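You operate a simulated robot arm through the tools that you are given. There is no shell and no other tool. Be economical: measure what you need, move in short steps, check, and stop when the job is done.

You are at the controls of a simulated two-armed robot. One attempt, no reset.

Task
Take the white towel from the titration bench top and hang it over the handle of the oven kit drawer.
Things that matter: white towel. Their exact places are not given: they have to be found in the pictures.

The check looks at the end state, three seconds after you hand in, the way a careful person would. Anything else that was tipped, shoved, dropped, spilled or broken makes it a failure. Flat cloth is picked up by pressing the open fingertips on it (5 to 10 N) and closing them slowly along it; thin cloth reads only 2 to 8 mm in the jaws.

Robot
Two 7-joint arms with two-finger parallel grippers on one trunk, on a base that drives. Base frame: it is fixed to the floor where the robot stands at the start and does not move with it; the origin is under the middle of the robot, x ahead of it, y to its left, z up; the surface under the hand at the start is at about z = 850. Units: mm, rad, N and s.
The left shoulder is at the start at [70, 186, 1090], the right one opposite. With the tool pointing down near the work surface each hand reaches from about 340 to 800 mm from the robot's upright axis, wherever it stands, measured 20 degrees to its own side. Payload 3.91 kg a hand.
The tool frame of a hand sits at the grasp point between the pads (the TCP): z along the fingers, y along the line on which they close. The tips reach 30 mm beyond it. The gripper opens to 110 mm. The fingers are 20 mm wide and 10 mm thick; the gripper's body (48 by 112 mm) begins 55 mm behind the TCP.
Orientation is that of the tool frame in the base frame, as a unit quaternion [x, y, z, w]. With the fingers straight down and closing along the base's y, the tool's x points along the base's -x, its y along +y and its z along -z.

Tools
- The arms move only by the tool play_rows. It takes "left_increments", "right_increments" or both (then of equal length, played together; a hand with none holds still); each is one flat list of numbers, 7 for each row, row after row: the closure in counts, from 0 (fully open) to 255 (shut), then the shift along the base's x, y, z in mm, then the turn, a rotation vector about the base's x, y, z in rad. In form: [gripper, dx, dy, dz, ax, ay, az, gripper, dx, dy, dz, ax, ay, az, ...]. A call has 1 to 12 rows; each row shifts and turns the commanded pose from where the row before left it. A row lasts 0.2 s, in which the tool goes at most 50 mm and 0.15 rad; a call with a longer step from one row to the next is refused whole, and so is a gripper value outside its range. A pose out of reach is approached as far as the arm can. The call stops where the force on the tool passes 40 N (or 10 N more than at its start, if that is more) or the arm is blocked; 0.2 s more then pass. The fingers move at their own pace (about 72 mm/s each) and stop on an object; they squeeze with about 28 N. The grip force told is the motor's: it shows also when the fingers shut on nothing. Time passes only in rows, and 0.2 s behind the last, so rows that do not move let the fingers close. The reply holds the time, the measured pose of the TCP, the force on the tool along the base axes, the opening and the grip force, in the units named above and with some noise, with the torque about the TCP (base axes, N m) and any sound that the robot's microphone picked up.
- Cameras (640 x 400 px; columns grow to the right, rows downward): "scene" is now at [128.9, -29.9, 1314.9]; the picture's right is [-0.29, -0.96, -0.00], its down [-0.64, 0.20, -0.74] and it looks along [0.71, -0.22, -0.67] (base axes); focal length 273 px, centre (320, 200). "left" rides on the left gripper at [72, -17, -103] in its tool frame; the picture's right is [0.23, 0.97, 0.00], its down [-0.76, 0.18, -0.62] and it looks along [-0.61, 0.14, 0.78] (tool axes); focal length 222 px, centre (320, 200). "right" rides on the right gripper at [72, 17, -103] in its tool frame; the picture's right is [-0.23, 0.97, 0.00], its down [-0.76, -0.18, -0.62] and it looks along [-0.61, -0.14, 0.78] (tool axes); focal length 222 px, centre (320, 200).
- snapshot(camera): a new picture of that camera. The clock stands still meanwhile.
- raise_lower(by): slides the trunk up (or, below 0, down) by that many mm; the arms and the scene camera ride with it, the base frame stays. It gives what a move gives, with no picture.
- base_move(legs): drives the robot by 1 to 6 legs, each [ahead, turn to the left] in mm and rad, along the robot's own axes; the way and the turn of a leg run together, so that a leg with both is an arc; at most 1500 mm and 3.142 rad a leg. The arms and the cameras ride along, it lands a little off, and it stops where it bumps. It gives what a move gives.
- aim_head(pan, tilt): turns the head with the scene camera to pan (to the left, within 1.501 rad either way) and tilt (down, from -0.506 to 1.204), counted from straight ahead of the robot. It gives what a move gives.
- measure_at(camera, pixels): for up to 12 pixels [column, row] of the newest picture of that camera ("zoom" is the newest enlarged one), the place [x, y, z] in the base frame of the surface seen there, good to about 2 mm, but the place of the scene camera against the robot may be out by one fixed shift of up to 12 mm in any direction. The clock stands still meanwhile.
- close_up(camera, box): a new picture of the part [left, top, right, bottom] of that camera's present view, enlarged. The clock stands still meanwhile.
- hand_in(): hands the job in; it is judged then, once.

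Go step by step. Measure first, check grasps and placings, and put right what went wrong. The budget is 80 turns and 62 pictures, counting those below and the enlarged ones. Unless the task says otherwise, let go and move clear before handing in, and close with one line.

The tools are called after "Call:" as name(argument=value, ...) on one line, values as JSON. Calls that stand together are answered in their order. play_rows: Moves the arms, as the interface text tells. Its arguments: {"type":"object","properties":{"left_increments":{"type":"array"},"right_increments":{"type":"array"}},"required":[]} The other tools are called the same way: raise_lower (by) slides the trunk up or down; base_move (legs) drives the base; aim_head (pan, tilt) turns the head that bears the scene camera; snapshot (camera) takes a picture; measure_at (camera, pixels) gives the place of the surface under pixels of a picture; close_up (camera, box) takes an enlarged picture of a part of a camera's view; hand_in () hands the job in.

At the start:

```text
clock: 0.0
left_position: [615.7, 109.6, 1075.1]
left_ee_rot: [0.0, 1.0, 0.0, 0.002]
left_contact_force: [-0.5, -0.1, -1.1]
left_wrist_torque: [-0.02, -0.03, 0.03]
left_gripper_width: 109.9
left_gripper_force: 0.1
right_position: [459.2, -287.0, 1051.4]
right_ee_rot: [0.0, 1.0, 0.0, -0.001]
right_contact_force: [0.4, 0.1, -0.7]
right_wrist_torque: [-0.01, -0.05, 0.01]
right_gripper_width: 110.0
right_gripper_force: 0.0
trunk travel left (down, up): [-600.0, 340.0]
robot x, y, heading: [2.2, 0.2, -0.004]
head pan, tilt: [-0.297, 0.738]
```

scene: 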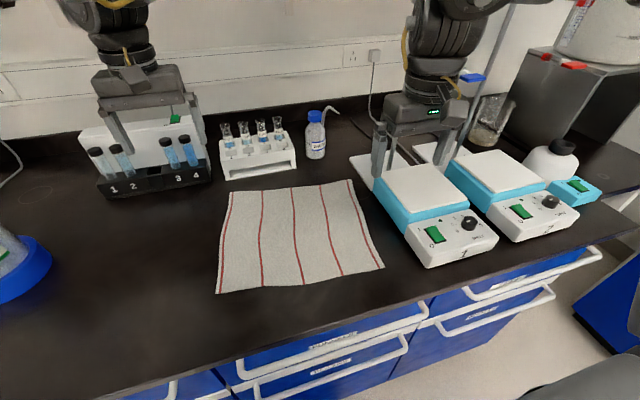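
right: 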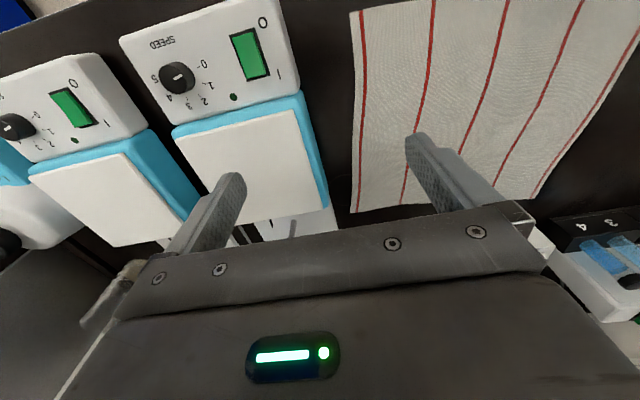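
left: 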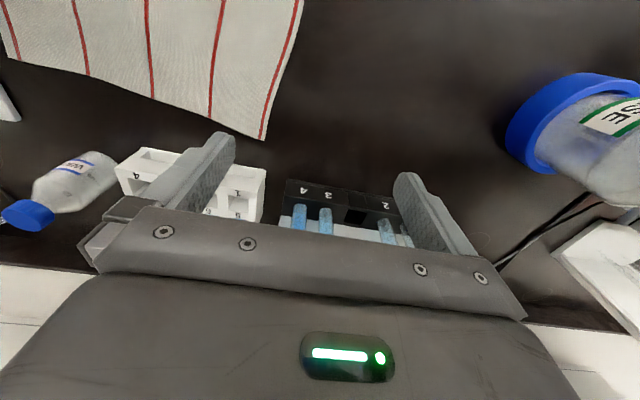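

The towel lies flat at about (231,191), (351,180), (384,267), (216,293), and there are labelled drawers below the bench edge. I'll measure the towel and enlarge the labels.

Call:
measure_at(camera="scene", pixels=[[231, 191], [351, 180], [384, 267], [216, 293], [300, 235], [300, 287], [336, 321], [340, 345], [408, 335], [350, 310], [420, 365], [300, 330]])

Call:
close_up(camera="scene", box=[220, 280, 440, 400])

Call:
close_up(camera="scene", box=[400, 230, 620, 370])

```text
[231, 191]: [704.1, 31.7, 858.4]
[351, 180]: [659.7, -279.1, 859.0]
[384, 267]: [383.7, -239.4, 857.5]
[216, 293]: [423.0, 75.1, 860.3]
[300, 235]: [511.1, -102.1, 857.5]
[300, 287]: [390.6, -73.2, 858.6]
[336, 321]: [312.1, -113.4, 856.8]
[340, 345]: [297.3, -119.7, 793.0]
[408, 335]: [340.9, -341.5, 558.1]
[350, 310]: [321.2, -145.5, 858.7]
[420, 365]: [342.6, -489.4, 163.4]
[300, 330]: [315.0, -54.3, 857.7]
```

```text
2.91 times, centred on (330, 340) of scene
```

zoom: 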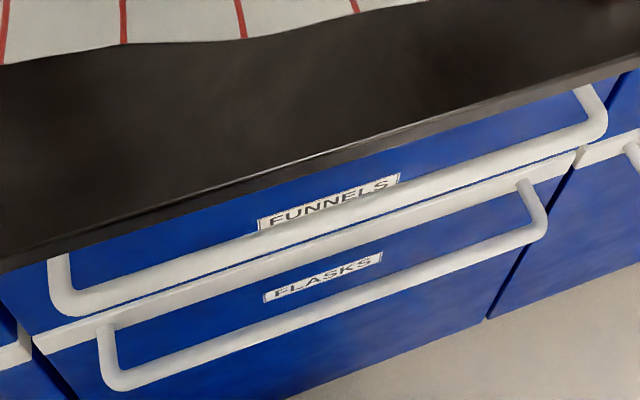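

```text
2.86 times, centred on (510, 300) of scene
```

zoom: 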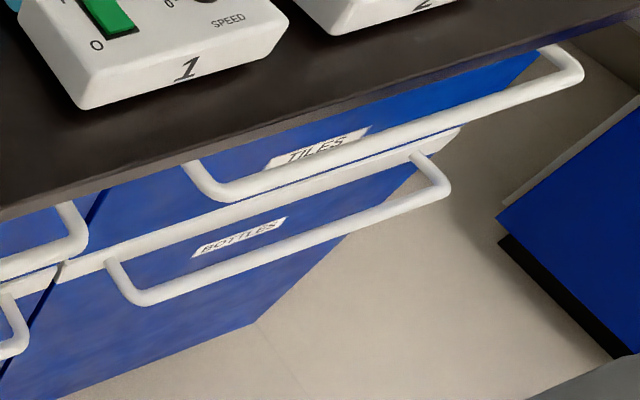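

The near drawers read FUNNELS, FLASKS, TILES and BOTTLES, and none is the oven kit. I'll look around with the head.

Call:
aim_head(pan=0.7, tilt=0.75)

Call:
snapshot(camera="scene")

Call:
aim_head(pan=-1.3, tilt=0.6)

Call:
snapshot(camera="scene")

Call:
aim_head(pan=1.4, tilt=0.5)

Call:
snapshot(camera="scene")

```text
clock: 1.3
left_position: [616.2, 109.9, 1074.6]
left_ee_rot: [0.0, 1.0, 0.0, 0.001]
left_contact_force: [0.6, 0.4, -0.8]
left_wrist_torque: [-0.04, 0.0, -0.01]
left_gripper_width: 110.0
left_gripper_force: 0.1
right_position: [458.3, -285.8, 1052.8]
right_ee_rot: [0.001, 1.0, 0.0, 0.0]
right_contact_force: [-0.3, -1.5, 0.0]
right_wrist_torque: [0.02, 0.01, 0.01]
right_gripper_width: 110.0
right_gripper_force: 0.2
trunk travel left (down, up): [-600.0, 340.0]
robot x, y, heading: [0.9, -3.6, -0.002]
head pan, tilt: [0.7, 0.75]
```

```text
56 pictures are left
```

scene: 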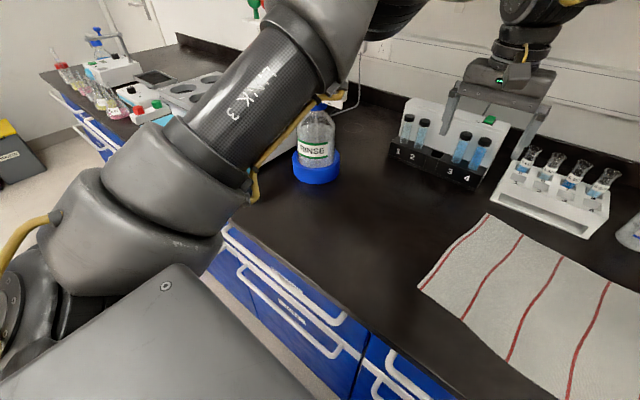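

```text
clock: 3.2
left_position: [615.5, 110.7, 1074.8]
left_ee_rot: [0.0, 1.0, -0.001, 0.001]
left_contact_force: [-0.2, 0.1, -0.6]
left_wrist_torque: [-0.02, 0.03, -0.01]
left_gripper_width: 110.0
left_gripper_force: 0.0
right_position: [458.4, -286.6, 1051.7]
right_ee_rot: [0.001, 1.0, 0.0, 0.001]
right_contact_force: [-0.1, -0.1, -0.1]
right_wrist_torque: [-0.03, -0.01, 0.01]
right_gripper_width: 109.8
right_gripper_force: 0.0
trunk travel left (down, up): [-600.0, 340.0]
robot x, y, heading: [0.8, -0.4, -0.002]
head pan, tilt: [-1.3, 0.6]
```

```text
55 pictures are left
```

scene: 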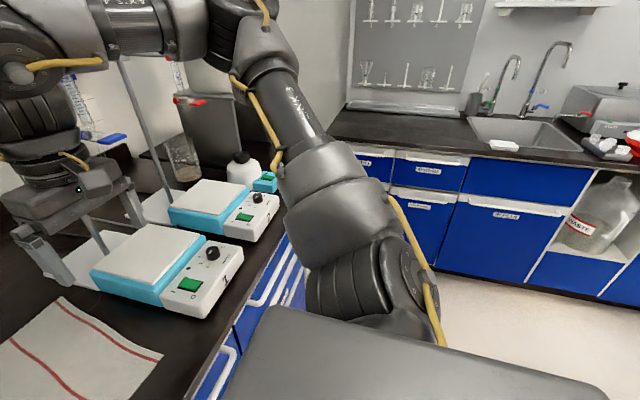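

```text
clock: 5.6
left_position: [615.6, 109.7, 1074.9]
left_ee_rot: [0.0, 1.0, 0.0, 0.001]
left_contact_force: [-0.2, 0.4, 0.2]
left_wrist_torque: [-0.01, 0.02, 0.0]
left_gripper_width: 109.9
left_gripper_force: 0.0
right_position: [457.5, -285.7, 1053.5]
right_ee_rot: [0.0, 1.0, 0.0, 0.0]
right_contact_force: [-0.2, 0.6, 0.8]
right_wrist_torque: [0.0, 0.0, 0.01]
right_gripper_width: 109.9
right_gripper_force: 0.0
trunk travel left (down, up): [-600.0, 340.0]
robot x, y, heading: [0.3, 1.4, 0.004]
head pan, tilt: [1.4, 0.499]
```

```text
54 pictures are left
```

scene: 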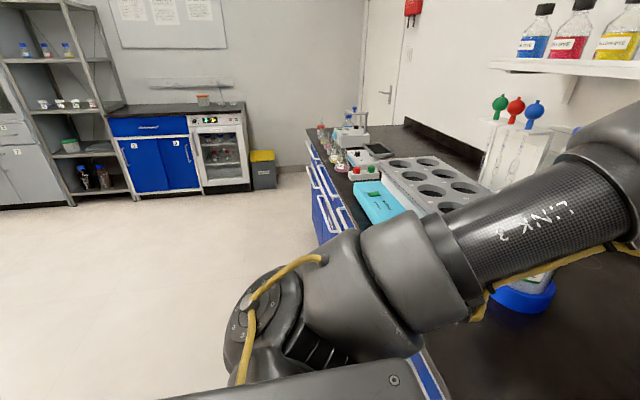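

An oven-like appliance stands at (225,150) with a labelled drawer at (148,126) beside it. I'll enlarge that and measure it.

Call:
close_up(camera="scene", box=[95, 85, 275, 200])

Call:
measure_at(camera="scene", pixels=[[112, 120], [186, 120], [148, 126], [148, 138], [148, 108], [220, 150], [262, 170], [130, 180], [200, 190], [120, 170], [150, 230]])

Call:
aim_head(pan=1.2, tilt=0.95)

Call:
snapshot(camera="scene")

```text
3.48 times, centred on (185, 142) of scene
```

zoom: 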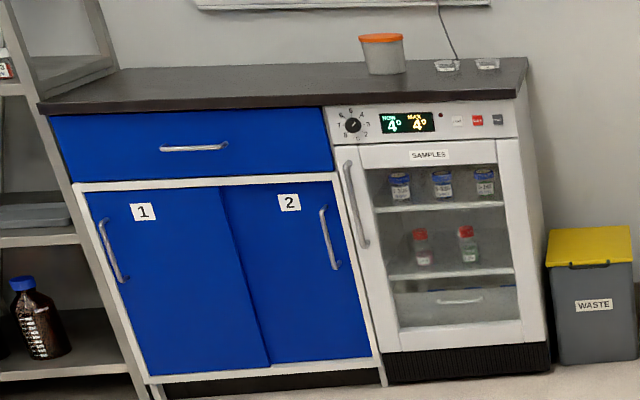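

```text
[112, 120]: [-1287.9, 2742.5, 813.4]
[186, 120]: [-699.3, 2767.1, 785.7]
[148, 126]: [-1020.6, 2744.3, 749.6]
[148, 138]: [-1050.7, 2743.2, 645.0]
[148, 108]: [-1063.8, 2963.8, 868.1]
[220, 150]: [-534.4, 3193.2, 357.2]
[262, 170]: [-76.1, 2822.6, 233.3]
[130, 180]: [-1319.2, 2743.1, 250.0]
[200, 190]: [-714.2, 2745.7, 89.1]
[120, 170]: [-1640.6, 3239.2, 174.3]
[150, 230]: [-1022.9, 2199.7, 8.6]
```

```text
clock: 6.5
left_position: [616.4, 109.3, 1075.0]
left_ee_rot: [0.0, 1.0, 0.0, 0.002]
left_contact_force: [0.6, 0.3, -0.1]
left_wrist_torque: [0.0, 0.02, 0.04]
left_gripper_width: 110.0
left_gripper_force: 0.0
right_position: [457.8, -285.3, 1052.8]
right_ee_rot: [0.0, 1.0, 0.0, 0.0]
right_contact_force: [0.2, 0.7, 0.6]
right_wrist_torque: [-0.01, -0.02, -0.01]
right_gripper_width: 110.0
right_gripper_force: 0.0
trunk travel left (down, up): [-600.0, 340.0]
robot x, y, heading: [0.8, -0.4, 0.002]
head pan, tilt: [1.201, 0.949]
```

```text
52 pictures are left
```

scene: 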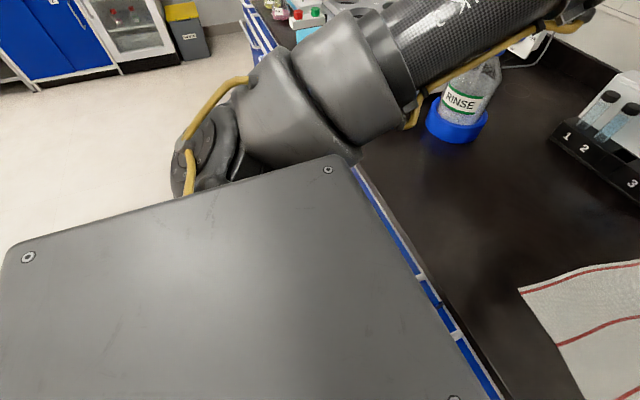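

That appliance is a fridge marked SAMPLES, and its drawer carries no label. I'll read the labels on the sink unit and the left-hand drawers.

Call:
aim_head(pan=-1.5, tilt=0.45)

Call:
snapshot(camera="scene")

Call:
close_up(camera="scene", box=[220, 140, 440, 278])

Call:
close_up(camera="scene", box=[420, 110, 640, 248])

Call:
aim_head(pan=0.9, tilt=0.6)

Call:
snapshot(camera="scene")

```text
clock: 8.9
left_position: [616.2, 109.7, 1075.1]
left_ee_rot: [0.0, 1.0, 0.0, 0.001]
left_contact_force: [1.3, 0.8, 0.4]
left_wrist_torque: [-0.01, -0.03, 0.02]
left_gripper_width: 110.3
left_gripper_force: 0.1
right_position: [458.8, -285.0, 1051.4]
right_ee_rot: [0.001, 1.0, 0.0, -0.001]
right_contact_force: [-1.1, -0.8, -0.1]
right_wrist_torque: [-0.02, 0.0, 0.03]
right_gripper_width: 109.9
right_gripper_force: 0.0
trunk travel left (down, up): [-600.0, 340.0]
robot x, y, heading: [-0.6, -2.6, -0.004]
head pan, tilt: [-1.499, 0.45]
```

```text
51 pictures are left
```

scene: 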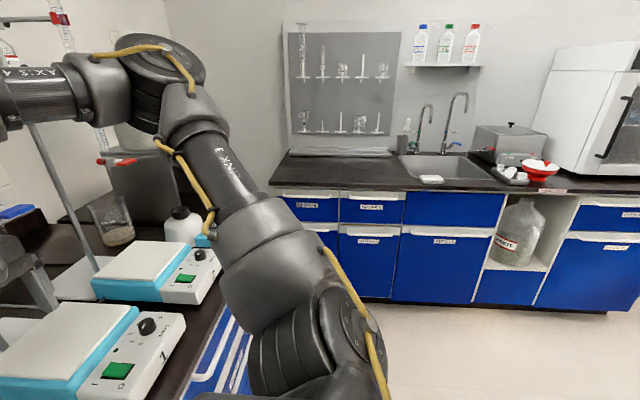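

```text
2.90 times, centred on (330, 209) of scene
```

zoom: 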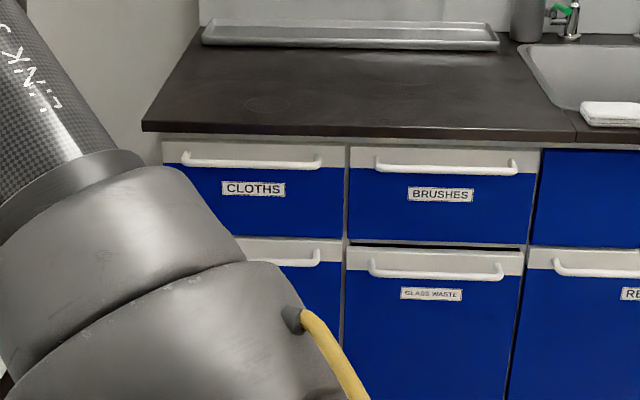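

```text
2.90 times, centred on (530, 179) of scene
```

zoom: 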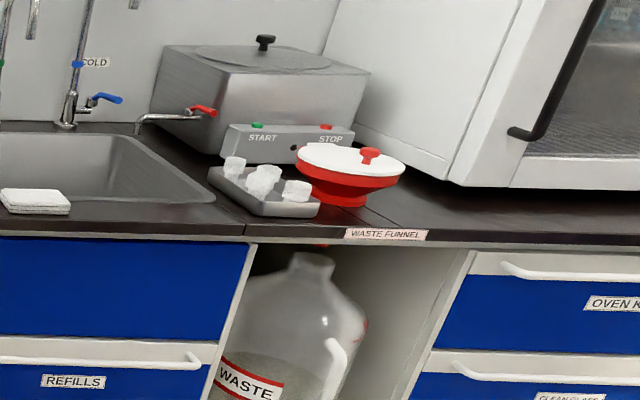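

```text
clock: 11.1
left_position: [617.4, 109.9, 1074.2]
left_ee_rot: [0.0, 1.0, 0.0, 0.001]
left_contact_force: [0.2, 0.2, 0.6]
left_wrist_torque: [0.03, 0.01, -0.02]
left_gripper_width: 109.7
left_gripper_force: 0.0
right_position: [458.0, -286.5, 1052.6]
right_ee_rot: [0.0, 1.0, 0.0, 0.0]
right_contact_force: [0.0, -0.4, -0.2]
right_wrist_torque: [0.02, -0.01, -0.04]
right_gripper_width: 109.8
right_gripper_force: 0.1
trunk travel left (down, up): [-600.0, 340.0]
robot x, y, heading: [1.3, -0.5, -0.001]
head pan, tilt: [0.901, 0.6]
```

```text
48 pictures are left
```

scene: 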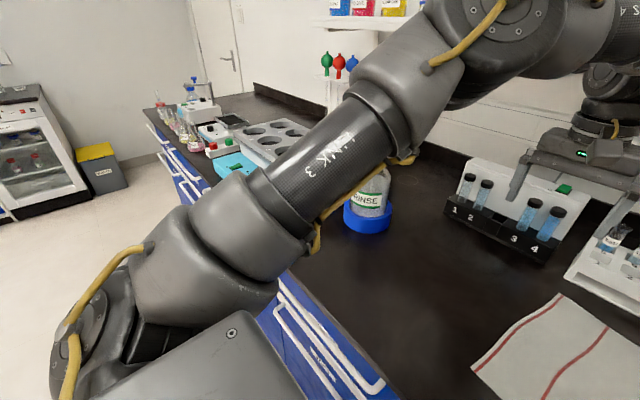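

The "OVEN K…" drawer is the top one under the white oven, on the right-hand wall at about (625,213). I'll aim there again and measure it.

Call:
aim_head(pan=-1.5, tilt=0.45)

Call:
close_up(camera="scene", box=[540, 170, 640, 270])

Call:
measure_at(camera="zoom", pixels=[[60, 200], [200, 200], [200, 160], [300, 220], [300, 120], [100, 180]])

```text
clock: 13.3
left_position: [615.7, 109.8, 1074.5]
left_ee_rot: [0.0, 1.0, 0.0, 0.001]
left_contact_force: [-0.2, -0.8, -0.4]
left_wrist_torque: [0.01, -0.01, 0.01]
left_gripper_width: 109.8
left_gripper_force: 0.0
right_position: [459.6, -286.8, 1052.4]
right_ee_rot: [0.0, 1.0, 0.0, 0.0]
right_contact_force: [-0.4, -0.9, 1.1]
right_wrist_torque: [0.01, -0.02, -0.01]
right_gripper_width: 110.0
right_gripper_force: 0.1
trunk travel left (down, up): [-600.0, 340.0]
robot x, y, heading: [1.3, -1.5, 0.003]
head pan, tilt: [-1.499, 0.45]
```

```text
4.00 times, centred on (590, 220) of scene
```

zoom: 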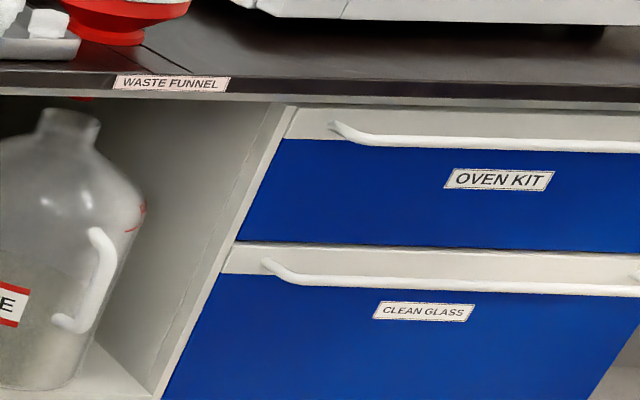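

```text
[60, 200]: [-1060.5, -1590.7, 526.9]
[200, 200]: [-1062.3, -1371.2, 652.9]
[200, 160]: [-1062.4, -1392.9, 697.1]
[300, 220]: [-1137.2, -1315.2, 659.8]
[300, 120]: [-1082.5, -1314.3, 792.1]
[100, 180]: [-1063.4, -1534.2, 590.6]
```

The drawer is labelled OVEN KIT. I'll measure its handle, face and the bench edge.

Call:
measure_at(camera="zoom", pixels=[[370, 139], [450, 142], [550, 144], [630, 146], [450, 125], [450, 160], [550, 160], [450, 98], [450, 80], [335, 127], [450, 220], [620, 120]])

```text
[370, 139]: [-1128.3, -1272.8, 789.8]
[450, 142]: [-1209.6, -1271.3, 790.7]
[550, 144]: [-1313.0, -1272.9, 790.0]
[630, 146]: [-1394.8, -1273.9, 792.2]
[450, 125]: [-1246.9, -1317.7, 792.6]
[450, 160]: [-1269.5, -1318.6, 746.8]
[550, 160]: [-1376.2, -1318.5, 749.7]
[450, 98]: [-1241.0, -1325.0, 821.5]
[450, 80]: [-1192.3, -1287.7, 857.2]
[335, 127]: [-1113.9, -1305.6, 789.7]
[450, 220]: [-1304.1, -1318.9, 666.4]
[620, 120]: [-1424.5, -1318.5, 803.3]
```

The OVEN KIT handle is a bar at about y −1273, z 790, with the drawer face at y −1318 and the bench edge overhanging at about −1288. I'll pick the towel up first with the left hand at its near-left corner (216,293), moving above it with half-closed fingers.

Call:
aim_head(pan=0.0, tilt=0.95)

Call:
play_rows(left_increments=[150, -40, -22, 0, 0, 0, 0, 150, -40, -22, 0, 0, 0, 0, 150, -40, -22, 0, 0, 0, 0, 150, -36, -19, 0, 0, 0, 0, 150, 0, 0, -45, 0, 0, 0, 150, 0, 0, -45, 0, 0, 0, 150, 0, 0, -30, 0, 0, 0])

Call:
snapshot(camera="scene")

Call:
snapshot(camera="left")

```text
clock: 14.9
left_position: [616.1, 110.5, 1075.1]
left_ee_rot: [0.0, 1.0, 0.0, 0.001]
left_contact_force: [-0.7, 0.1, -0.3]
left_wrist_torque: [-0.02, 0.0, -0.03]
left_gripper_width: 110.0
left_gripper_force: 0.0
right_position: [458.7, -285.4, 1052.1]
right_ee_rot: [0.0, 1.0, -0.001, 0.0]
right_contact_force: [0.5, 0.8, -0.3]
right_wrist_torque: [-0.04, 0.02, 0.03]
right_gripper_width: 110.1
right_gripper_force: 0.1
trunk travel left (down, up): [-600.0, 340.0]
robot x, y, heading: [-3.2, 0.7, 0.002]
head pan, tilt: [0.0, 0.949]
```

```text
clock: 16.5
left_position: [512.0, 54.3, 997.9]
left_ee_rot: [0.001, 1.0, -0.001, -0.001]
left_contact_force: [0.5, -0.2, -0.4]
left_wrist_torque: [0.03, -0.04, 0.0]
left_gripper_width: 45.1
left_gripper_force: 0.0
left hand out of reach, approached as far as the arm can: row 4, 5, 6, 7
right_position: [458.6, -285.0, 1051.3]
right_ee_rot: [0.0, 1.0, -0.001, 0.001]
right_contact_force: [0.0, 0.1, -0.1]
right_wrist_torque: [0.01, 0.05, -0.02]
right_gripper_width: 110.0
right_gripper_force: 0.1
trunk travel left (down, up): [-600.0, 340.0]
robot x, y, heading: [2.8, -3.5, -0.001]
head pan, tilt: [0.0, 0.949]
```

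```text
46 pictures are left
```

scene: 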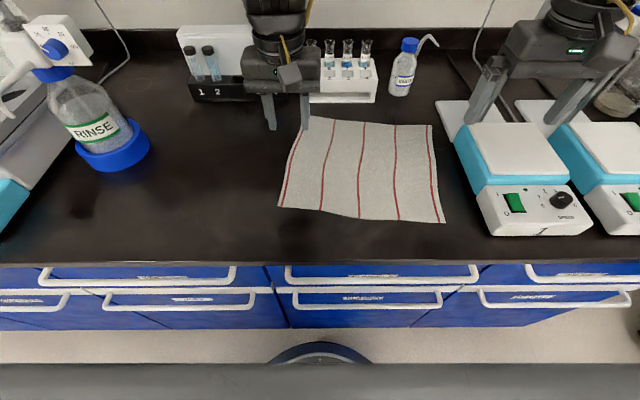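

```text
45 pictures are left
```

left: 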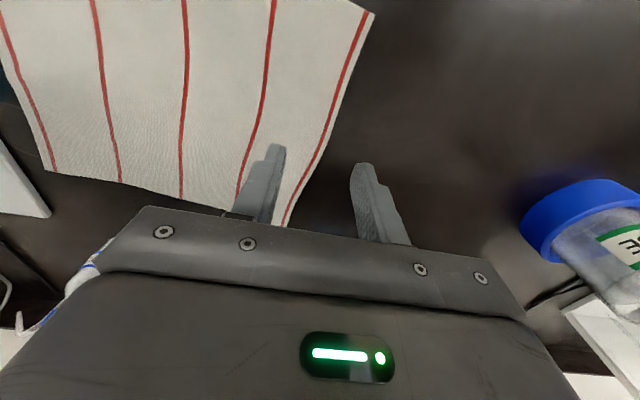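

The left hand hit its inner reach limit at x 512. I'll back the base 130 mm so the corner falls in comfortable reach.

Call:
base_move(legs=[[-130, 0]])

Call:
play_rows(left_increments=[150, 0, 0, 0, 0, 0, 0])

```text
clock: 17.8
left_position: [380.9, 53.9, 997.7]
left_ee_rot: [0.0, 1.0, 0.0, 0.0]
left_contact_force: [0.4, -0.6, -0.3]
left_wrist_torque: [0.02, -0.03, -0.03]
left_gripper_width: 45.5
left_gripper_force: 0.1
right_position: [327.9, -285.0, 1052.6]
right_ee_rot: [0.0, 1.0, 0.0, -0.001]
right_contact_force: [0.5, -0.2, -0.6]
right_wrist_torque: [-0.01, -0.04, -0.03]
right_gripper_width: 109.9
right_gripper_force: 0.1
trunk travel left (down, up): [-600.0, 340.0]
robot x, y, heading: [-128.1, -0.3, 0.002]
head pan, tilt: [0.0, 0.949]
```

```text
clock: 18.2
left_position: [381.2, 54.9, 996.3]
left_ee_rot: [0.001, 1.0, 0.0, -0.003]
left_contact_force: [0.3, 0.2, 0.2]
left_wrist_torque: [-0.01, 0.0, -0.03]
left_gripper_width: 45.3
left_gripper_force: 0.1
right_position: [329.0, -285.8, 1051.4]
right_ee_rot: [0.0, 1.0, 0.001, -0.001]
right_contact_force: [0.3, -0.8, 0.3]
right_wrist_torque: [-0.03, 0.03, -0.02]
right_gripper_width: 109.7
right_gripper_force: 0.0
trunk travel left (down, up): [-600.0, 340.0]
robot x, y, heading: [-130.4, -0.6, 0.002]
head pan, tilt: [0.0, 0.949]
```

The hand is at (381,55,996), so I'll move to above the corner at (462,28,930).

Call:
play_rows(left_increments=[150, 40, -13, 0, 0, 0, 0, 150, 41, -14, 0, 0, 0, 0, 150, 0, 0, -35, 0, 0, 0, 150, 0, 0, -32, 0, 0, 0])

Call:
snapshot(camera="left")

Call:
snapshot(camera="scene")

```text
clock: 19.2
left_position: [463.7, 26.4, 927.8]
left_ee_rot: [0.001, 1.0, 0.0, -0.001]
left_contact_force: [-0.8, 0.0, 0.0]
left_wrist_torque: [0.01, 0.04, 0.03]
left_gripper_width: 45.3
left_gripper_force: 0.1
right_position: [328.5, -285.3, 1051.5]
right_ee_rot: [-0.001, 1.0, -0.001, 0.0]
right_contact_force: [-0.2, 0.8, 0.5]
right_wrist_torque: [-0.02, 0.0, 0.01]
right_gripper_width: 110.0
right_gripper_force: 0.1
trunk travel left (down, up): [-600.0, 340.0]
robot x, y, heading: [-131.7, -0.3, -0.003]
head pan, tilt: [0.0, 0.949]
```

```text
44 pictures are left
```

left: 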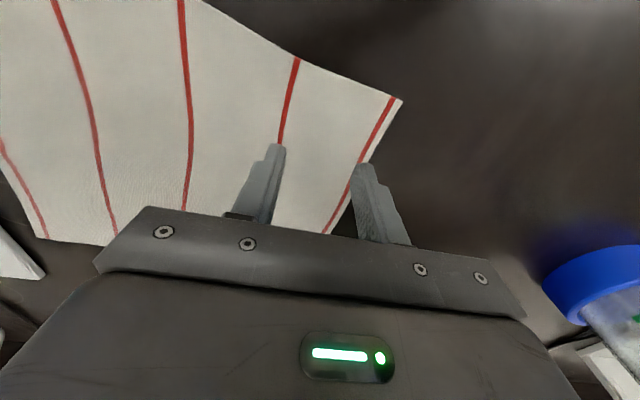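

```text
43 pictures are left
```

scene: 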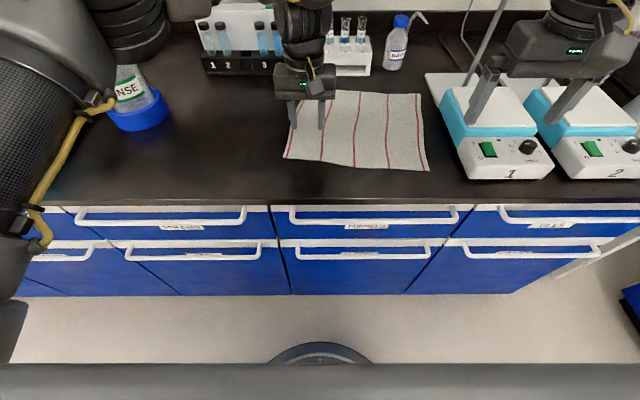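

I'll measure the towel's corner (400,98) and edges with the accurate left camera.

Call:
measure_at(camera="left", pixels=[[398, 101], [345, 80], [360, 160], [300, 63], [320, 150], [240, 100]])

```text
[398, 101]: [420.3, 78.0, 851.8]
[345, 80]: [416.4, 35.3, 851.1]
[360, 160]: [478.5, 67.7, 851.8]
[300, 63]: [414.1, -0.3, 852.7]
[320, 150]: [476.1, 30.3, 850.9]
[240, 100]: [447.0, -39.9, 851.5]
```

The surface is at z 851 and the fingers sit well inside the cloth. I'll descend to contact.

Call:
play_rows(left_increments=[150, 0, 0, -30, 0, 0, 0, 150, 0, 0, -12, 0, 0, 0, 150, 0, 0, -3, 0, 0, 0, 150, 0, 0, -2, 0, 0, 0])

```text
clock: 20.2
left_position: [462.8, 25.0, 883.5]
left_ee_rot: [0.001, 1.0, 0.0, -0.001]
left_contact_force: [-0.2, 0.5, 0.1]
left_wrist_torque: [0.02, 0.01, 0.0]
left_gripper_width: 45.5
left_gripper_force: 0.0
right_position: [327.8, -285.1, 1052.0]
right_ee_rot: [-0.001, 1.0, 0.0, -0.001]
right_contact_force: [-0.4, -1.1, 0.3]
right_wrist_torque: [0.03, 0.01, -0.03]
right_gripper_width: 109.9
right_gripper_force: 0.0
trunk travel left (down, up): [-600.0, 340.0]
robot x, y, heading: [-131.4, 1.4, 0.004]
head pan, tilt: [0.0, 0.949]
```

No contact yet, so I'll go down in small steps.

Call:
play_rows(left_increments=[150, 0, 0, -2, 0, 0, 0, 150, 0, 0, -1, 0, 0, 0, 150, 0, 0, 0, 0, 0, 0])

```text
clock: 21.0
left_position: [461.8, 25.8, 880.2]
left_ee_rot: [0.0, 1.0, 0.0, 0.0]
left_contact_force: [0.4, -1.2, 3.2]
left_wrist_torque: [-0.01, -0.06, 0.01]
left_gripper_width: 45.2
left_gripper_force: 0.1
right_position: [327.3, -284.7, 1053.0]
right_ee_rot: [-0.001, 1.0, -0.001, 0.0]
right_contact_force: [0.4, -0.3, 0.5]
right_wrist_torque: [-0.03, 0.02, -0.03]
right_gripper_width: 109.9
right_gripper_force: 0.0
trunk travel left (down, up): [-600.0, 340.0]
robot x, y, heading: [-129.8, -5.9, -0.002]
head pan, tilt: [0.0, 0.949]
```

Contact reads 3 N, so I'll press slightly more and close slowly.

Call:
play_rows(left_increments=[150, 0, 0, -1.2, 0, 0, 0, 160, 0, 0, 0, 0, 0, 0, 172, 0, 0, 0, 0, 0, 0, 184, 0, 0, 0, 0, 0, 0, 196, 0, 0, 0, 0, 0, 0, 208, 0, 0, 0, 0, 0, 0, 220, 0, 0, 0, 0, 0, 0, 232, 0, 0, 0, 0, 0, 0, 244, 0, 0, 0, 0, 0, 0, 255, 0, 0, 0, 0, 0, 0, 255, 0, 0, 0, 0, 0, 0])

Call:
snapshot(camera="left")

```text
clock: 23.4
left_position: [460.4, 25.8, 881.6]
left_ee_rot: [0.001, 1.0, 0.0, 0.0]
left_contact_force: [1.1, -3.3, 19.1]
left_wrist_torque: [-0.06, 0.01, -0.04]
left_gripper_width: 2.1
left_gripper_force: 27.6
right_position: [325.2, -285.8, 1052.2]
right_ee_rot: [0.001, 1.0, 0.0, 0.002]
right_contact_force: [0.3, -0.4, -0.3]
right_wrist_torque: [-0.06, 0.02, 0.02]
right_gripper_width: 110.4
right_gripper_force: 0.0
trunk travel left (down, up): [-600.0, 340.0]
robot x, y, heading: [-129.3, -0.6, -0.0]
head pan, tilt: [0.0, 0.949]
```

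```text
42 pictures are left
```

left: 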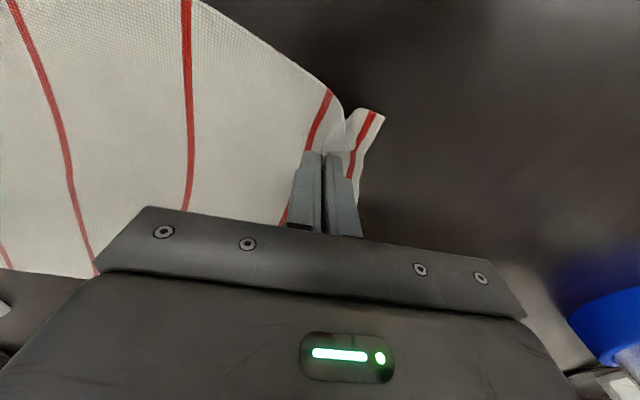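

The cloth is pinched with the jaws at 2.1 mm and the corner bunched at (350,120). I'll lift slowly and check.

Call:
play_rows(left_increments=[255, 0, 0, 20, 0, 0, 0, 255, 0, 0, 30, 0, 0, 0, 255, 0, 0, 40, 0, 0, 0, 255, 0, 0, 40, 0, 0, 0, 255, 0, 0, 40, 0, 0, 0, 255, 0, 0, 40, 0, 0, 0])

Call:
snapshot(camera="scene")

```text
clock: 24.8
left_position: [460.4, 28.2, 1089.1]
left_ee_rot: [0.0, 1.0, 0.0, 0.0]
left_contact_force: [0.1, 0.3, -0.5]
left_wrist_torque: [0.02, -0.02, 0.03]
left_gripper_width: 2.1
left_gripper_force: 27.8
right_position: [326.1, -286.6, 1052.8]
right_ee_rot: [0.0, 1.0, 0.0, 0.0]
right_contact_force: [0.8, 0.4, 0.9]
right_wrist_torque: [0.02, 0.0, 0.0]
right_gripper_width: 110.3
right_gripper_force: 0.1
trunk travel left (down, up): [-600.0, 340.0]
robot x, y, heading: [-129.7, -0.4, -0.0]
head pan, tilt: [0.0, 0.949]
```

```text
41 pictures are left
```

scene: 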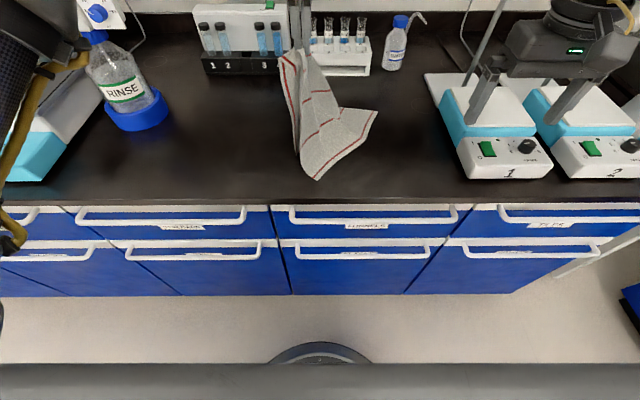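

The towel hangs from the left hand in a clean diagonal drape. I'll raise it to 1270, back away from the bench and then look toward the oven row.

Call:
play_rows(left_increments=[255, 0, 0, 40, 0, 0, 0, 255, 0, 0, 45, 0, 0, 0, 255, 0, 0, 45, 0, 0, 0, 255, 0, 0, 45, 0, 0, 0])

Call:
base_move(legs=[[-1000, 0]])

Call:
aim_head(pan=-1.5, tilt=0.5)

Call:
snapshot(camera="scene")

```text
clock: 25.8
left_position: [441.4, 19.4, 1156.9]
left_ee_rot: [0.001, 1.0, -0.001, -0.001]
left_contact_force: [-0.2, 0.4, 0.1]
left_wrist_torque: [-0.03, 0.03, -0.01]
left_gripper_width: 1.9
left_gripper_force: 27.9
left hand out of reach, approached as far as the arm can: row 2, 3, 4
right_position: [326.4, -284.8, 1052.7]
right_ee_rot: [0.0, 1.0, 0.0, 0.0]
right_contact_force: [0.4, -0.1, 0.8]
right_wrist_torque: [-0.05, -0.05, 0.02]
right_gripper_width: 109.9
right_gripper_force: 0.0
trunk travel left (down, up): [-600.0, 340.0]
robot x, y, heading: [-127.0, 0.7, 0.001]
head pan, tilt: [0.0, 0.949]
```

```text
clock: 29.0
left_position: [-119.3, 26.9, 1159.9]
left_ee_rot: [0.01, 1.0, -0.005, 0.0]
left_contact_force: [-1.0, 0.5, 0.7]
left_wrist_torque: [0.01, -0.07, -0.01]
left_gripper_width: 2.1
left_gripper_force: 27.7
right_position: [-239.3, -276.1, 1052.6]
right_ee_rot: [0.008, 1.0, 0.001, 0.001]
right_contact_force: [-0.8, 0.1, 0.1]
right_wrist_torque: [0.02, -0.05, -0.02]
right_gripper_width: 110.1
right_gripper_force: 0.1
trunk travel left (down, up): [-600.0, 340.0]
robot x, y, heading: [-688.4, 31.5, -0.03]
head pan, tilt: [0.0, 0.949]
stopped in leg 1: the robot was blocked; the commanded pose is now the measured one
```

```text
clock: 30.6
left_position: [-115.0, 30.1, 1158.1]
left_ee_rot: [0.009, 1.0, -0.005, -0.001]
left_contact_force: [0.5, -0.3, 0.0]
left_wrist_torque: [0.05, -0.01, 0.01]
left_gripper_width: 2.1
left_gripper_force: 27.9
right_position: [-237.9, -274.5, 1051.2]
right_ee_rot: [0.009, 1.0, 0.0, -0.001]
right_contact_force: [0.3, 0.1, -0.5]
right_wrist_torque: [0.0, -0.02, -0.01]
right_gripper_width: 109.9
right_gripper_force: 0.0
trunk travel left (down, up): [-600.0, 340.0]
robot x, y, heading: [-685.4, 30.8, -0.024]
head pan, tilt: [-1.499, 0.499]
```

```text
40 pictures are left
```

scene: 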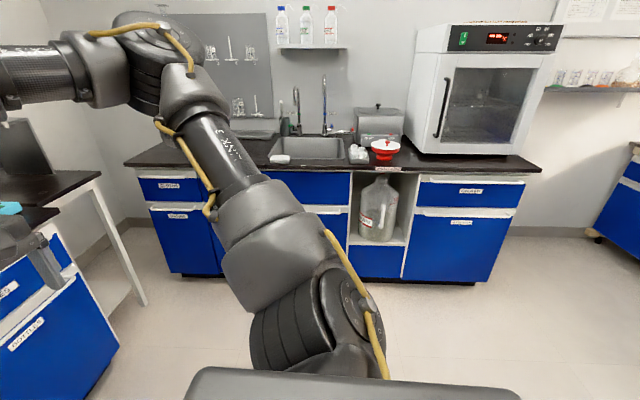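

The robot bumped something behind it at x ≈ −688. I'll move ahead a little, turn right toward the oven row and look at what's there.

Call:
base_move(legs=[[100, 0], [0, -1.55]])

Call:
aim_head(pan=-1.4, tilt=0.6)

Call:
snapshot(camera="scene")

Call:
aim_head(pan=-0.5, tilt=0.6)

Call:
snapshot(camera="scene")

```text
clock: 35.5
left_position: [-560.6, -546.2, 1158.2]
left_ee_rot: [0.696, 0.718, -0.004, -0.004]
left_contact_force: [-0.4, 0.1, 0.3]
left_wrist_torque: [0.04, 0.02, 0.03]
left_gripper_width: 1.7
left_gripper_force: 28.4
right_position: [-869.7, -440.3, 1051.3]
right_ee_rot: [0.695, 0.719, 0.001, 0.0]
right_contact_force: [0.5, -0.1, 0.2]
right_wrist_torque: [-0.04, 0.01, 0.01]
right_gripper_width: 110.1
right_gripper_force: 0.2
trunk travel left (down, up): [-600.0, 340.0]
robot x, y, heading: [-589.4, 24.2, -1.546]
head pan, tilt: [-1.499, 0.499]
```

```text
clock: 36.1
left_position: [-560.3, -546.2, 1159.4]
left_ee_rot: [0.695, 0.719, -0.004, -0.004]
left_contact_force: [0.4, -0.2, -0.5]
left_wrist_torque: [0.0, 0.02, 0.01]
left_gripper_width: 2.2
left_gripper_force: 28.3
right_position: [-870.1, -439.8, 1051.5]
right_ee_rot: [0.695, 0.719, 0.0, -0.001]
right_contact_force: [0.4, -0.2, 0.0]
right_wrist_torque: [0.01, -0.01, 0.01]
right_gripper_width: 109.6
right_gripper_force: 0.1
trunk travel left (down, up): [-600.0, 340.0]
robot x, y, heading: [-589.8, 29.1, -1.546]
head pan, tilt: [-1.4, 0.6]
```

```text
39 pictures are left
```

scene: 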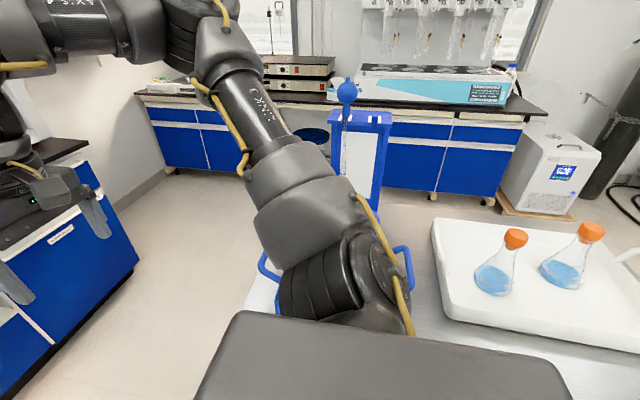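

```text
clock: 37.3
left_position: [-559.4, -545.8, 1159.2]
left_ee_rot: [0.695, 0.719, -0.005, -0.004]
left_contact_force: [-0.4, -0.9, -0.2]
left_wrist_torque: [-0.03, 0.01, 0.03]
left_gripper_width: 2.1
left_gripper_force: 27.8
right_position: [-869.2, -440.5, 1052.6]
right_ee_rot: [0.696, 0.719, 0.0, -0.001]
right_contact_force: [-0.7, 0.4, 0.8]
right_wrist_torque: [-0.01, 0.03, -0.02]
right_gripper_width: 110.0
right_gripper_force: 0.1
trunk travel left (down, up): [-600.0, 340.0]
robot x, y, heading: [-586.2, 27.5, -1.546]
head pan, tilt: [-0.499, 0.6]
```

```text
38 pictures are left
```

scene: 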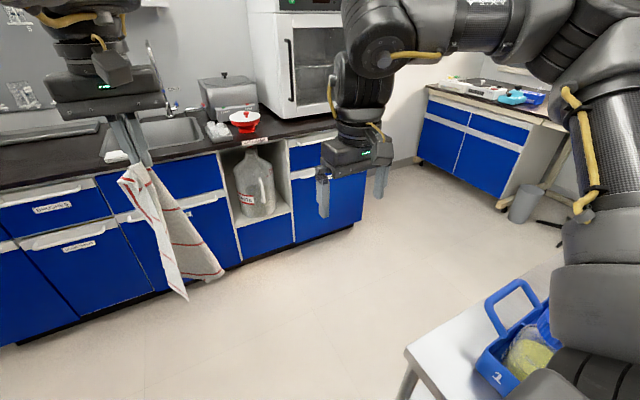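

Behind me stands a table or cart with flasks (upright) and a blue carrier; nothing appears tipped. I'll measure the table's corner and the oven drawer again.

Call:
measure_at(camera="scene", pixels=[[408, 352], [490, 310], [500, 300], [300, 150], [320, 150], [360, 215], [505, 205], [545, 390], [430, 330], [330, 250]])

Call:
aim_head(pan=-1.1, tilt=1.0)

Call:
snapshot(camera="scene")

```text
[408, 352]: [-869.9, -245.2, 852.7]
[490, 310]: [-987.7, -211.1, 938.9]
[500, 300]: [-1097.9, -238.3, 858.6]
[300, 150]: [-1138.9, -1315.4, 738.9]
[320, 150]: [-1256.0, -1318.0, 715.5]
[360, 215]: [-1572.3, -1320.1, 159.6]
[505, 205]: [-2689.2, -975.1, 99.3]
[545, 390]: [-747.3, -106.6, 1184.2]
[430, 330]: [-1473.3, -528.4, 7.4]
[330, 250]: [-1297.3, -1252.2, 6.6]
```

```text
clock: 38.3
left_position: [-560.7, -544.8, 1160.1]
left_ee_rot: [0.695, 0.719, -0.004, -0.005]
left_contact_force: [0.1, 0.6, 0.3]
left_wrist_torque: [-0.02, -0.03, 0.02]
left_gripper_width: 2.4
left_gripper_force: 27.9
right_position: [-869.8, -440.4, 1052.4]
right_ee_rot: [0.696, 0.718, 0.0, 0.0]
right_contact_force: [-0.2, -1.1, 0.1]
right_wrist_torque: [0.0, -0.01, 0.0]
right_gripper_width: 109.7
right_gripper_force: 0.0
trunk travel left (down, up): [-600.0, 340.0]
robot x, y, heading: [-595.1, 26.8, -1.541]
head pan, tilt: [-1.1, 1.0]
```

```text
37 pictures are left
```

scene: 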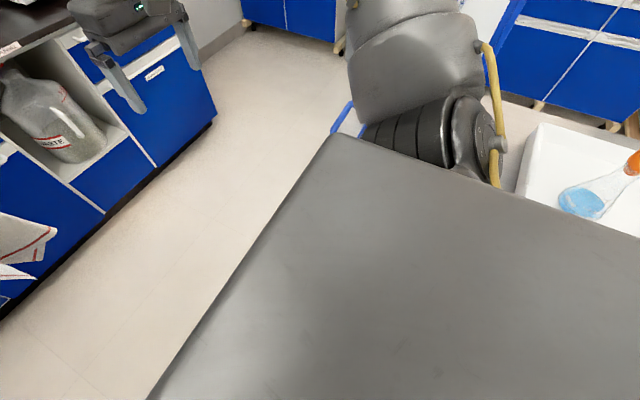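

The table edge is at y ≈ −250 and x ≤ −870, leaving a corridor about 1 m wide in front of the drawers. I'll raise the trunk 120 mm for clearance, then drive ahead, turn right and go along the corridor.

Call:
raise_lower(by=120)

Call:
base_move(legs=[[630, 0], [0, -1.6], [740, 0]])

Call:
aim_head(pan=1.4, tilt=0.6)

Call:
snapshot(camera="scene")

```text
clock: 39.8
left_position: [-559.7, -545.5, 1278.3]
left_ee_rot: [0.695, 0.719, -0.004, -0.005]
left_contact_force: [-0.4, -0.5, -0.7]
left_wrist_torque: [0.01, 0.03, 0.05]
left_gripper_width: 2.0
left_gripper_force: 28.4
right_position: [-869.7, -440.7, 1170.9]
right_ee_rot: [0.696, 0.718, 0.001, 0.0]
right_contact_force: [-0.1, 0.8, 0.1]
right_wrist_torque: [-0.03, 0.02, -0.04]
right_gripper_width: 110.2
right_gripper_force: 0.1
trunk travel left (down, up): [-720.0, 220.0]
robot x, y, heading: [-588.5, 25.5, -1.548]
head pan, tilt: [-1.1, 1.0]
```

```text
clock: 41.8
left_position: [-602.9, -729.4, 1283.6]
left_ee_rot: [0.713, 0.701, -0.002, 0.006]
left_contact_force: [-1.5, 0.9, 0.4]
left_wrist_torque: [-0.01, -0.04, 0.0]
left_gripper_width: 1.8
left_gripper_force: 28.0
right_position: [-903.5, -610.3, 1169.8]
right_ee_rot: [0.712, 0.702, 0.005, 0.009]
right_contact_force: [-1.3, 0.7, -0.1]
right_wrist_torque: [-0.01, -0.07, 0.01]
right_gripper_width: 109.9
right_gripper_force: 0.1
trunk travel left (down, up): [-720.0, 220.0]
robot x, y, heading: [-575.4, -161.1, -1.713]
head pan, tilt: [-1.1, 1.0]
stopped in leg 1: the robot was blocked; the commanded pose is now the measured one
```

```text
clock: 44.0
left_position: [-586.6, -734.4, 1280.4]
left_ee_rot: [0.713, 0.701, -0.005, -0.001]
left_contact_force: [-0.3, 0.6, 0.3]
left_wrist_torque: [0.04, 0.0, 0.02]
left_gripper_width: 1.8
left_gripper_force: 28.2
right_position: [-888.2, -616.0, 1169.8]
right_ee_rot: [0.71, 0.704, 0.002, 0.001]
right_contact_force: [-0.9, 0.2, -0.4]
right_wrist_torque: [0.03, 0.01, 0.01]
right_gripper_width: 110.0
right_gripper_force: 0.0
trunk travel left (down, up): [-720.0, 220.0]
robot x, y, heading: [-574.9, -163.2, -1.711]
head pan, tilt: [1.4, 0.6]
```

```text
36 pictures are left
```

scene: 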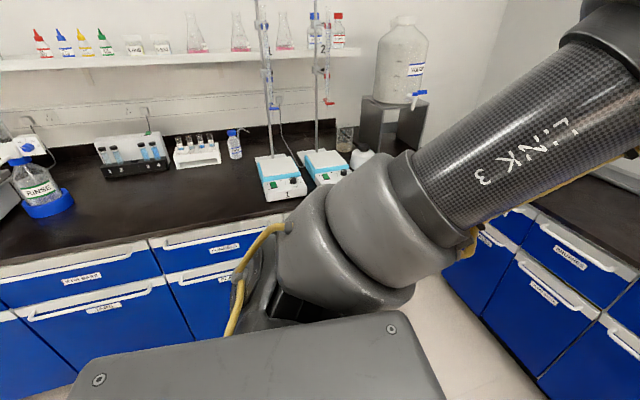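

The base was blocked and yawed right, so something on its right side is touching. I'll look down to the right.

Call:
aim_head(pan=-1.5, tilt=0.7)

Call:
snapshot(camera="scene")

Call:
aim_head(pan=-0.9, tilt=0.9)

Call:
snapshot(camera="scene")

```text
clock: 46.6
left_position: [-585.7, -736.5, 1279.4]
left_ee_rot: [0.713, 0.701, -0.005, -0.001]
left_contact_force: [0.3, 0.8, 0.5]
left_wrist_torque: [-0.03, 0.01, 0.03]
left_gripper_width: 1.9
left_gripper_force: 27.8
right_position: [-887.6, -616.8, 1172.4]
right_ee_rot: [0.711, 0.703, 0.002, 0.002]
right_contact_force: [-0.5, 0.0, 0.4]
right_wrist_torque: [0.01, 0.02, -0.03]
right_gripper_width: 110.0
right_gripper_force: 0.1
trunk travel left (down, up): [-720.0, 220.0]
robot x, y, heading: [-575.3, -160.6, -1.704]
head pan, tilt: [-1.499, 0.7]
```

```text
35 pictures are left
```

scene: 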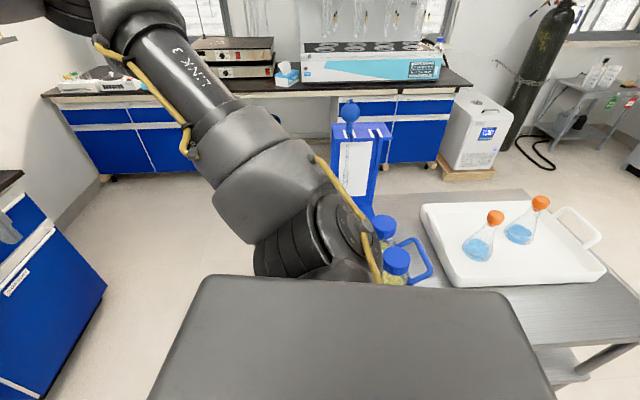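

```text
clock: 47.6
left_position: [-584.7, -734.3, 1280.0]
left_ee_rot: [0.713, 0.701, -0.004, -0.001]
left_contact_force: [-0.4, -1.0, -1.2]
left_wrist_torque: [-0.02, 0.02, -0.01]
left_gripper_width: 2.2
left_gripper_force: 28.0
right_position: [-887.6, -615.8, 1170.8]
right_ee_rot: [0.711, 0.703, 0.002, 0.002]
right_contact_force: [-0.2, -0.3, -0.5]
right_wrist_torque: [-0.02, 0.01, 0.01]
right_gripper_width: 110.0
right_gripper_force: 0.1
trunk travel left (down, up): [-720.0, 220.0]
robot x, y, heading: [-571.0, -164.6, -1.709]
head pan, tilt: [-0.901, 0.901]
```

```text
34 pictures are left
```

scene: 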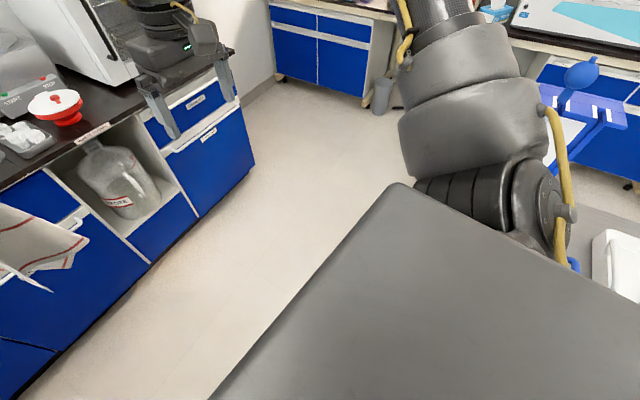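

A tall blue stand at (360,150) and bottles at (390,255) sit beside my right elbow. I'll measure them.

Call:
aim_head(pan=-1.5, tilt=0.7)

Call:
snapshot(camera="scene")

Call:
measure_at(camera="scene", pixels=[[357, 175], [349, 112], [384, 225], [396, 262], [400, 200], [480, 200], [425, 272], [310, 240], [350, 280], [610, 240], [600, 330], [560, 375]])

Call:
close_up(camera="scene", box=[280, 80, 480, 300])

```text
clock: 48.6
left_position: [-585.2, -734.8, 1280.8]
left_ee_rot: [0.713, 0.701, -0.005, -0.001]
left_contact_force: [-0.3, -0.3, 0.0]
left_wrist_torque: [0.01, -0.01, 0.02]
left_gripper_width: 2.0
left_gripper_force: 28.2
right_position: [-888.0, -615.7, 1171.5]
right_ee_rot: [0.711, 0.703, 0.002, 0.002]
right_contact_force: [0.6, 0.1, 0.1]
right_wrist_torque: [0.04, -0.01, 0.01]
right_gripper_width: 109.9
right_gripper_force: 0.1
trunk travel left (down, up): [-720.0, 220.0]
robot x, y, heading: [-574.7, -163.2, -1.708]
head pan, tilt: [-1.499, 0.7]
```

```text
33 pictures are left
```

scene: 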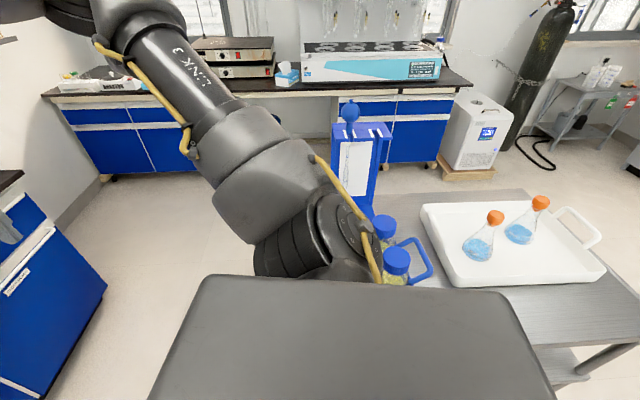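

```text
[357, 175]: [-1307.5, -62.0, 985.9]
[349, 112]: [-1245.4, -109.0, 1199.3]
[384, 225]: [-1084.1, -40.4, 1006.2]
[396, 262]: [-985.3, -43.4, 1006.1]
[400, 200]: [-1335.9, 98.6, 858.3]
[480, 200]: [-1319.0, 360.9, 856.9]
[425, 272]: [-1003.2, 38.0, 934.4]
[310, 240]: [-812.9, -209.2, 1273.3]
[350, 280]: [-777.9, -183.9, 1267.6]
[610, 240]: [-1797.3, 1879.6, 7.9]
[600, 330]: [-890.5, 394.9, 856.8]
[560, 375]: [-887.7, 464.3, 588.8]
```

```text
1.82 times, centred on (380, 190) of scene
```

zoom: 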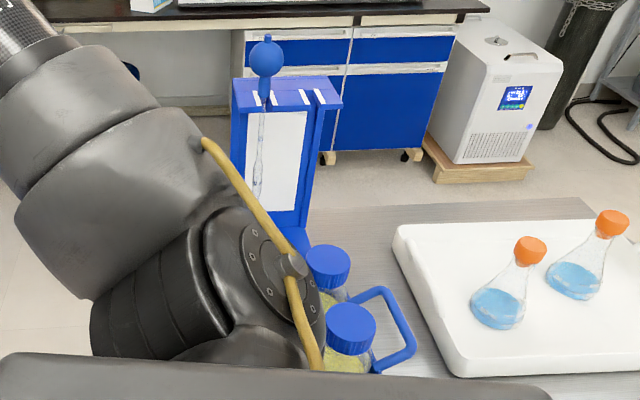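

The elbow is clear and only the base touched the table (edge at x ≈ −870 to −888); everything still stands. I'll reverse away, veer left, go forward past the table, then turn right into the corridor.

Call:
base_move(legs=[[-200, 0], [0, 0.36], [700, 0], [0, -1.79]])

```text
clock: 59.0
left_position: [-976.8, -655.2, 1281.7]
left_ee_rot: [1.0, 0.025, -0.003, -0.004]
left_contact_force: [-0.5, 0.0, 0.1]
left_wrist_torque: [-0.02, 0.0, 0.02]
left_gripper_width: 2.2
left_gripper_force: 27.7
right_position: [-878.9, -345.0, 1171.9]
right_ee_rot: [1.0, 0.027, 0.0, 0.003]
right_contact_force: [-0.6, -1.5, 0.2]
right_wrist_torque: [0.01, 0.0, -0.03]
right_gripper_width: 110.0
right_gripper_force: 0.0
trunk travel left (down, up): [-720.0, 220.0]
robot x, y, heading: [-405.7, -626.9, 3.073]
head pan, tilt: [-1.499, 0.7]
```

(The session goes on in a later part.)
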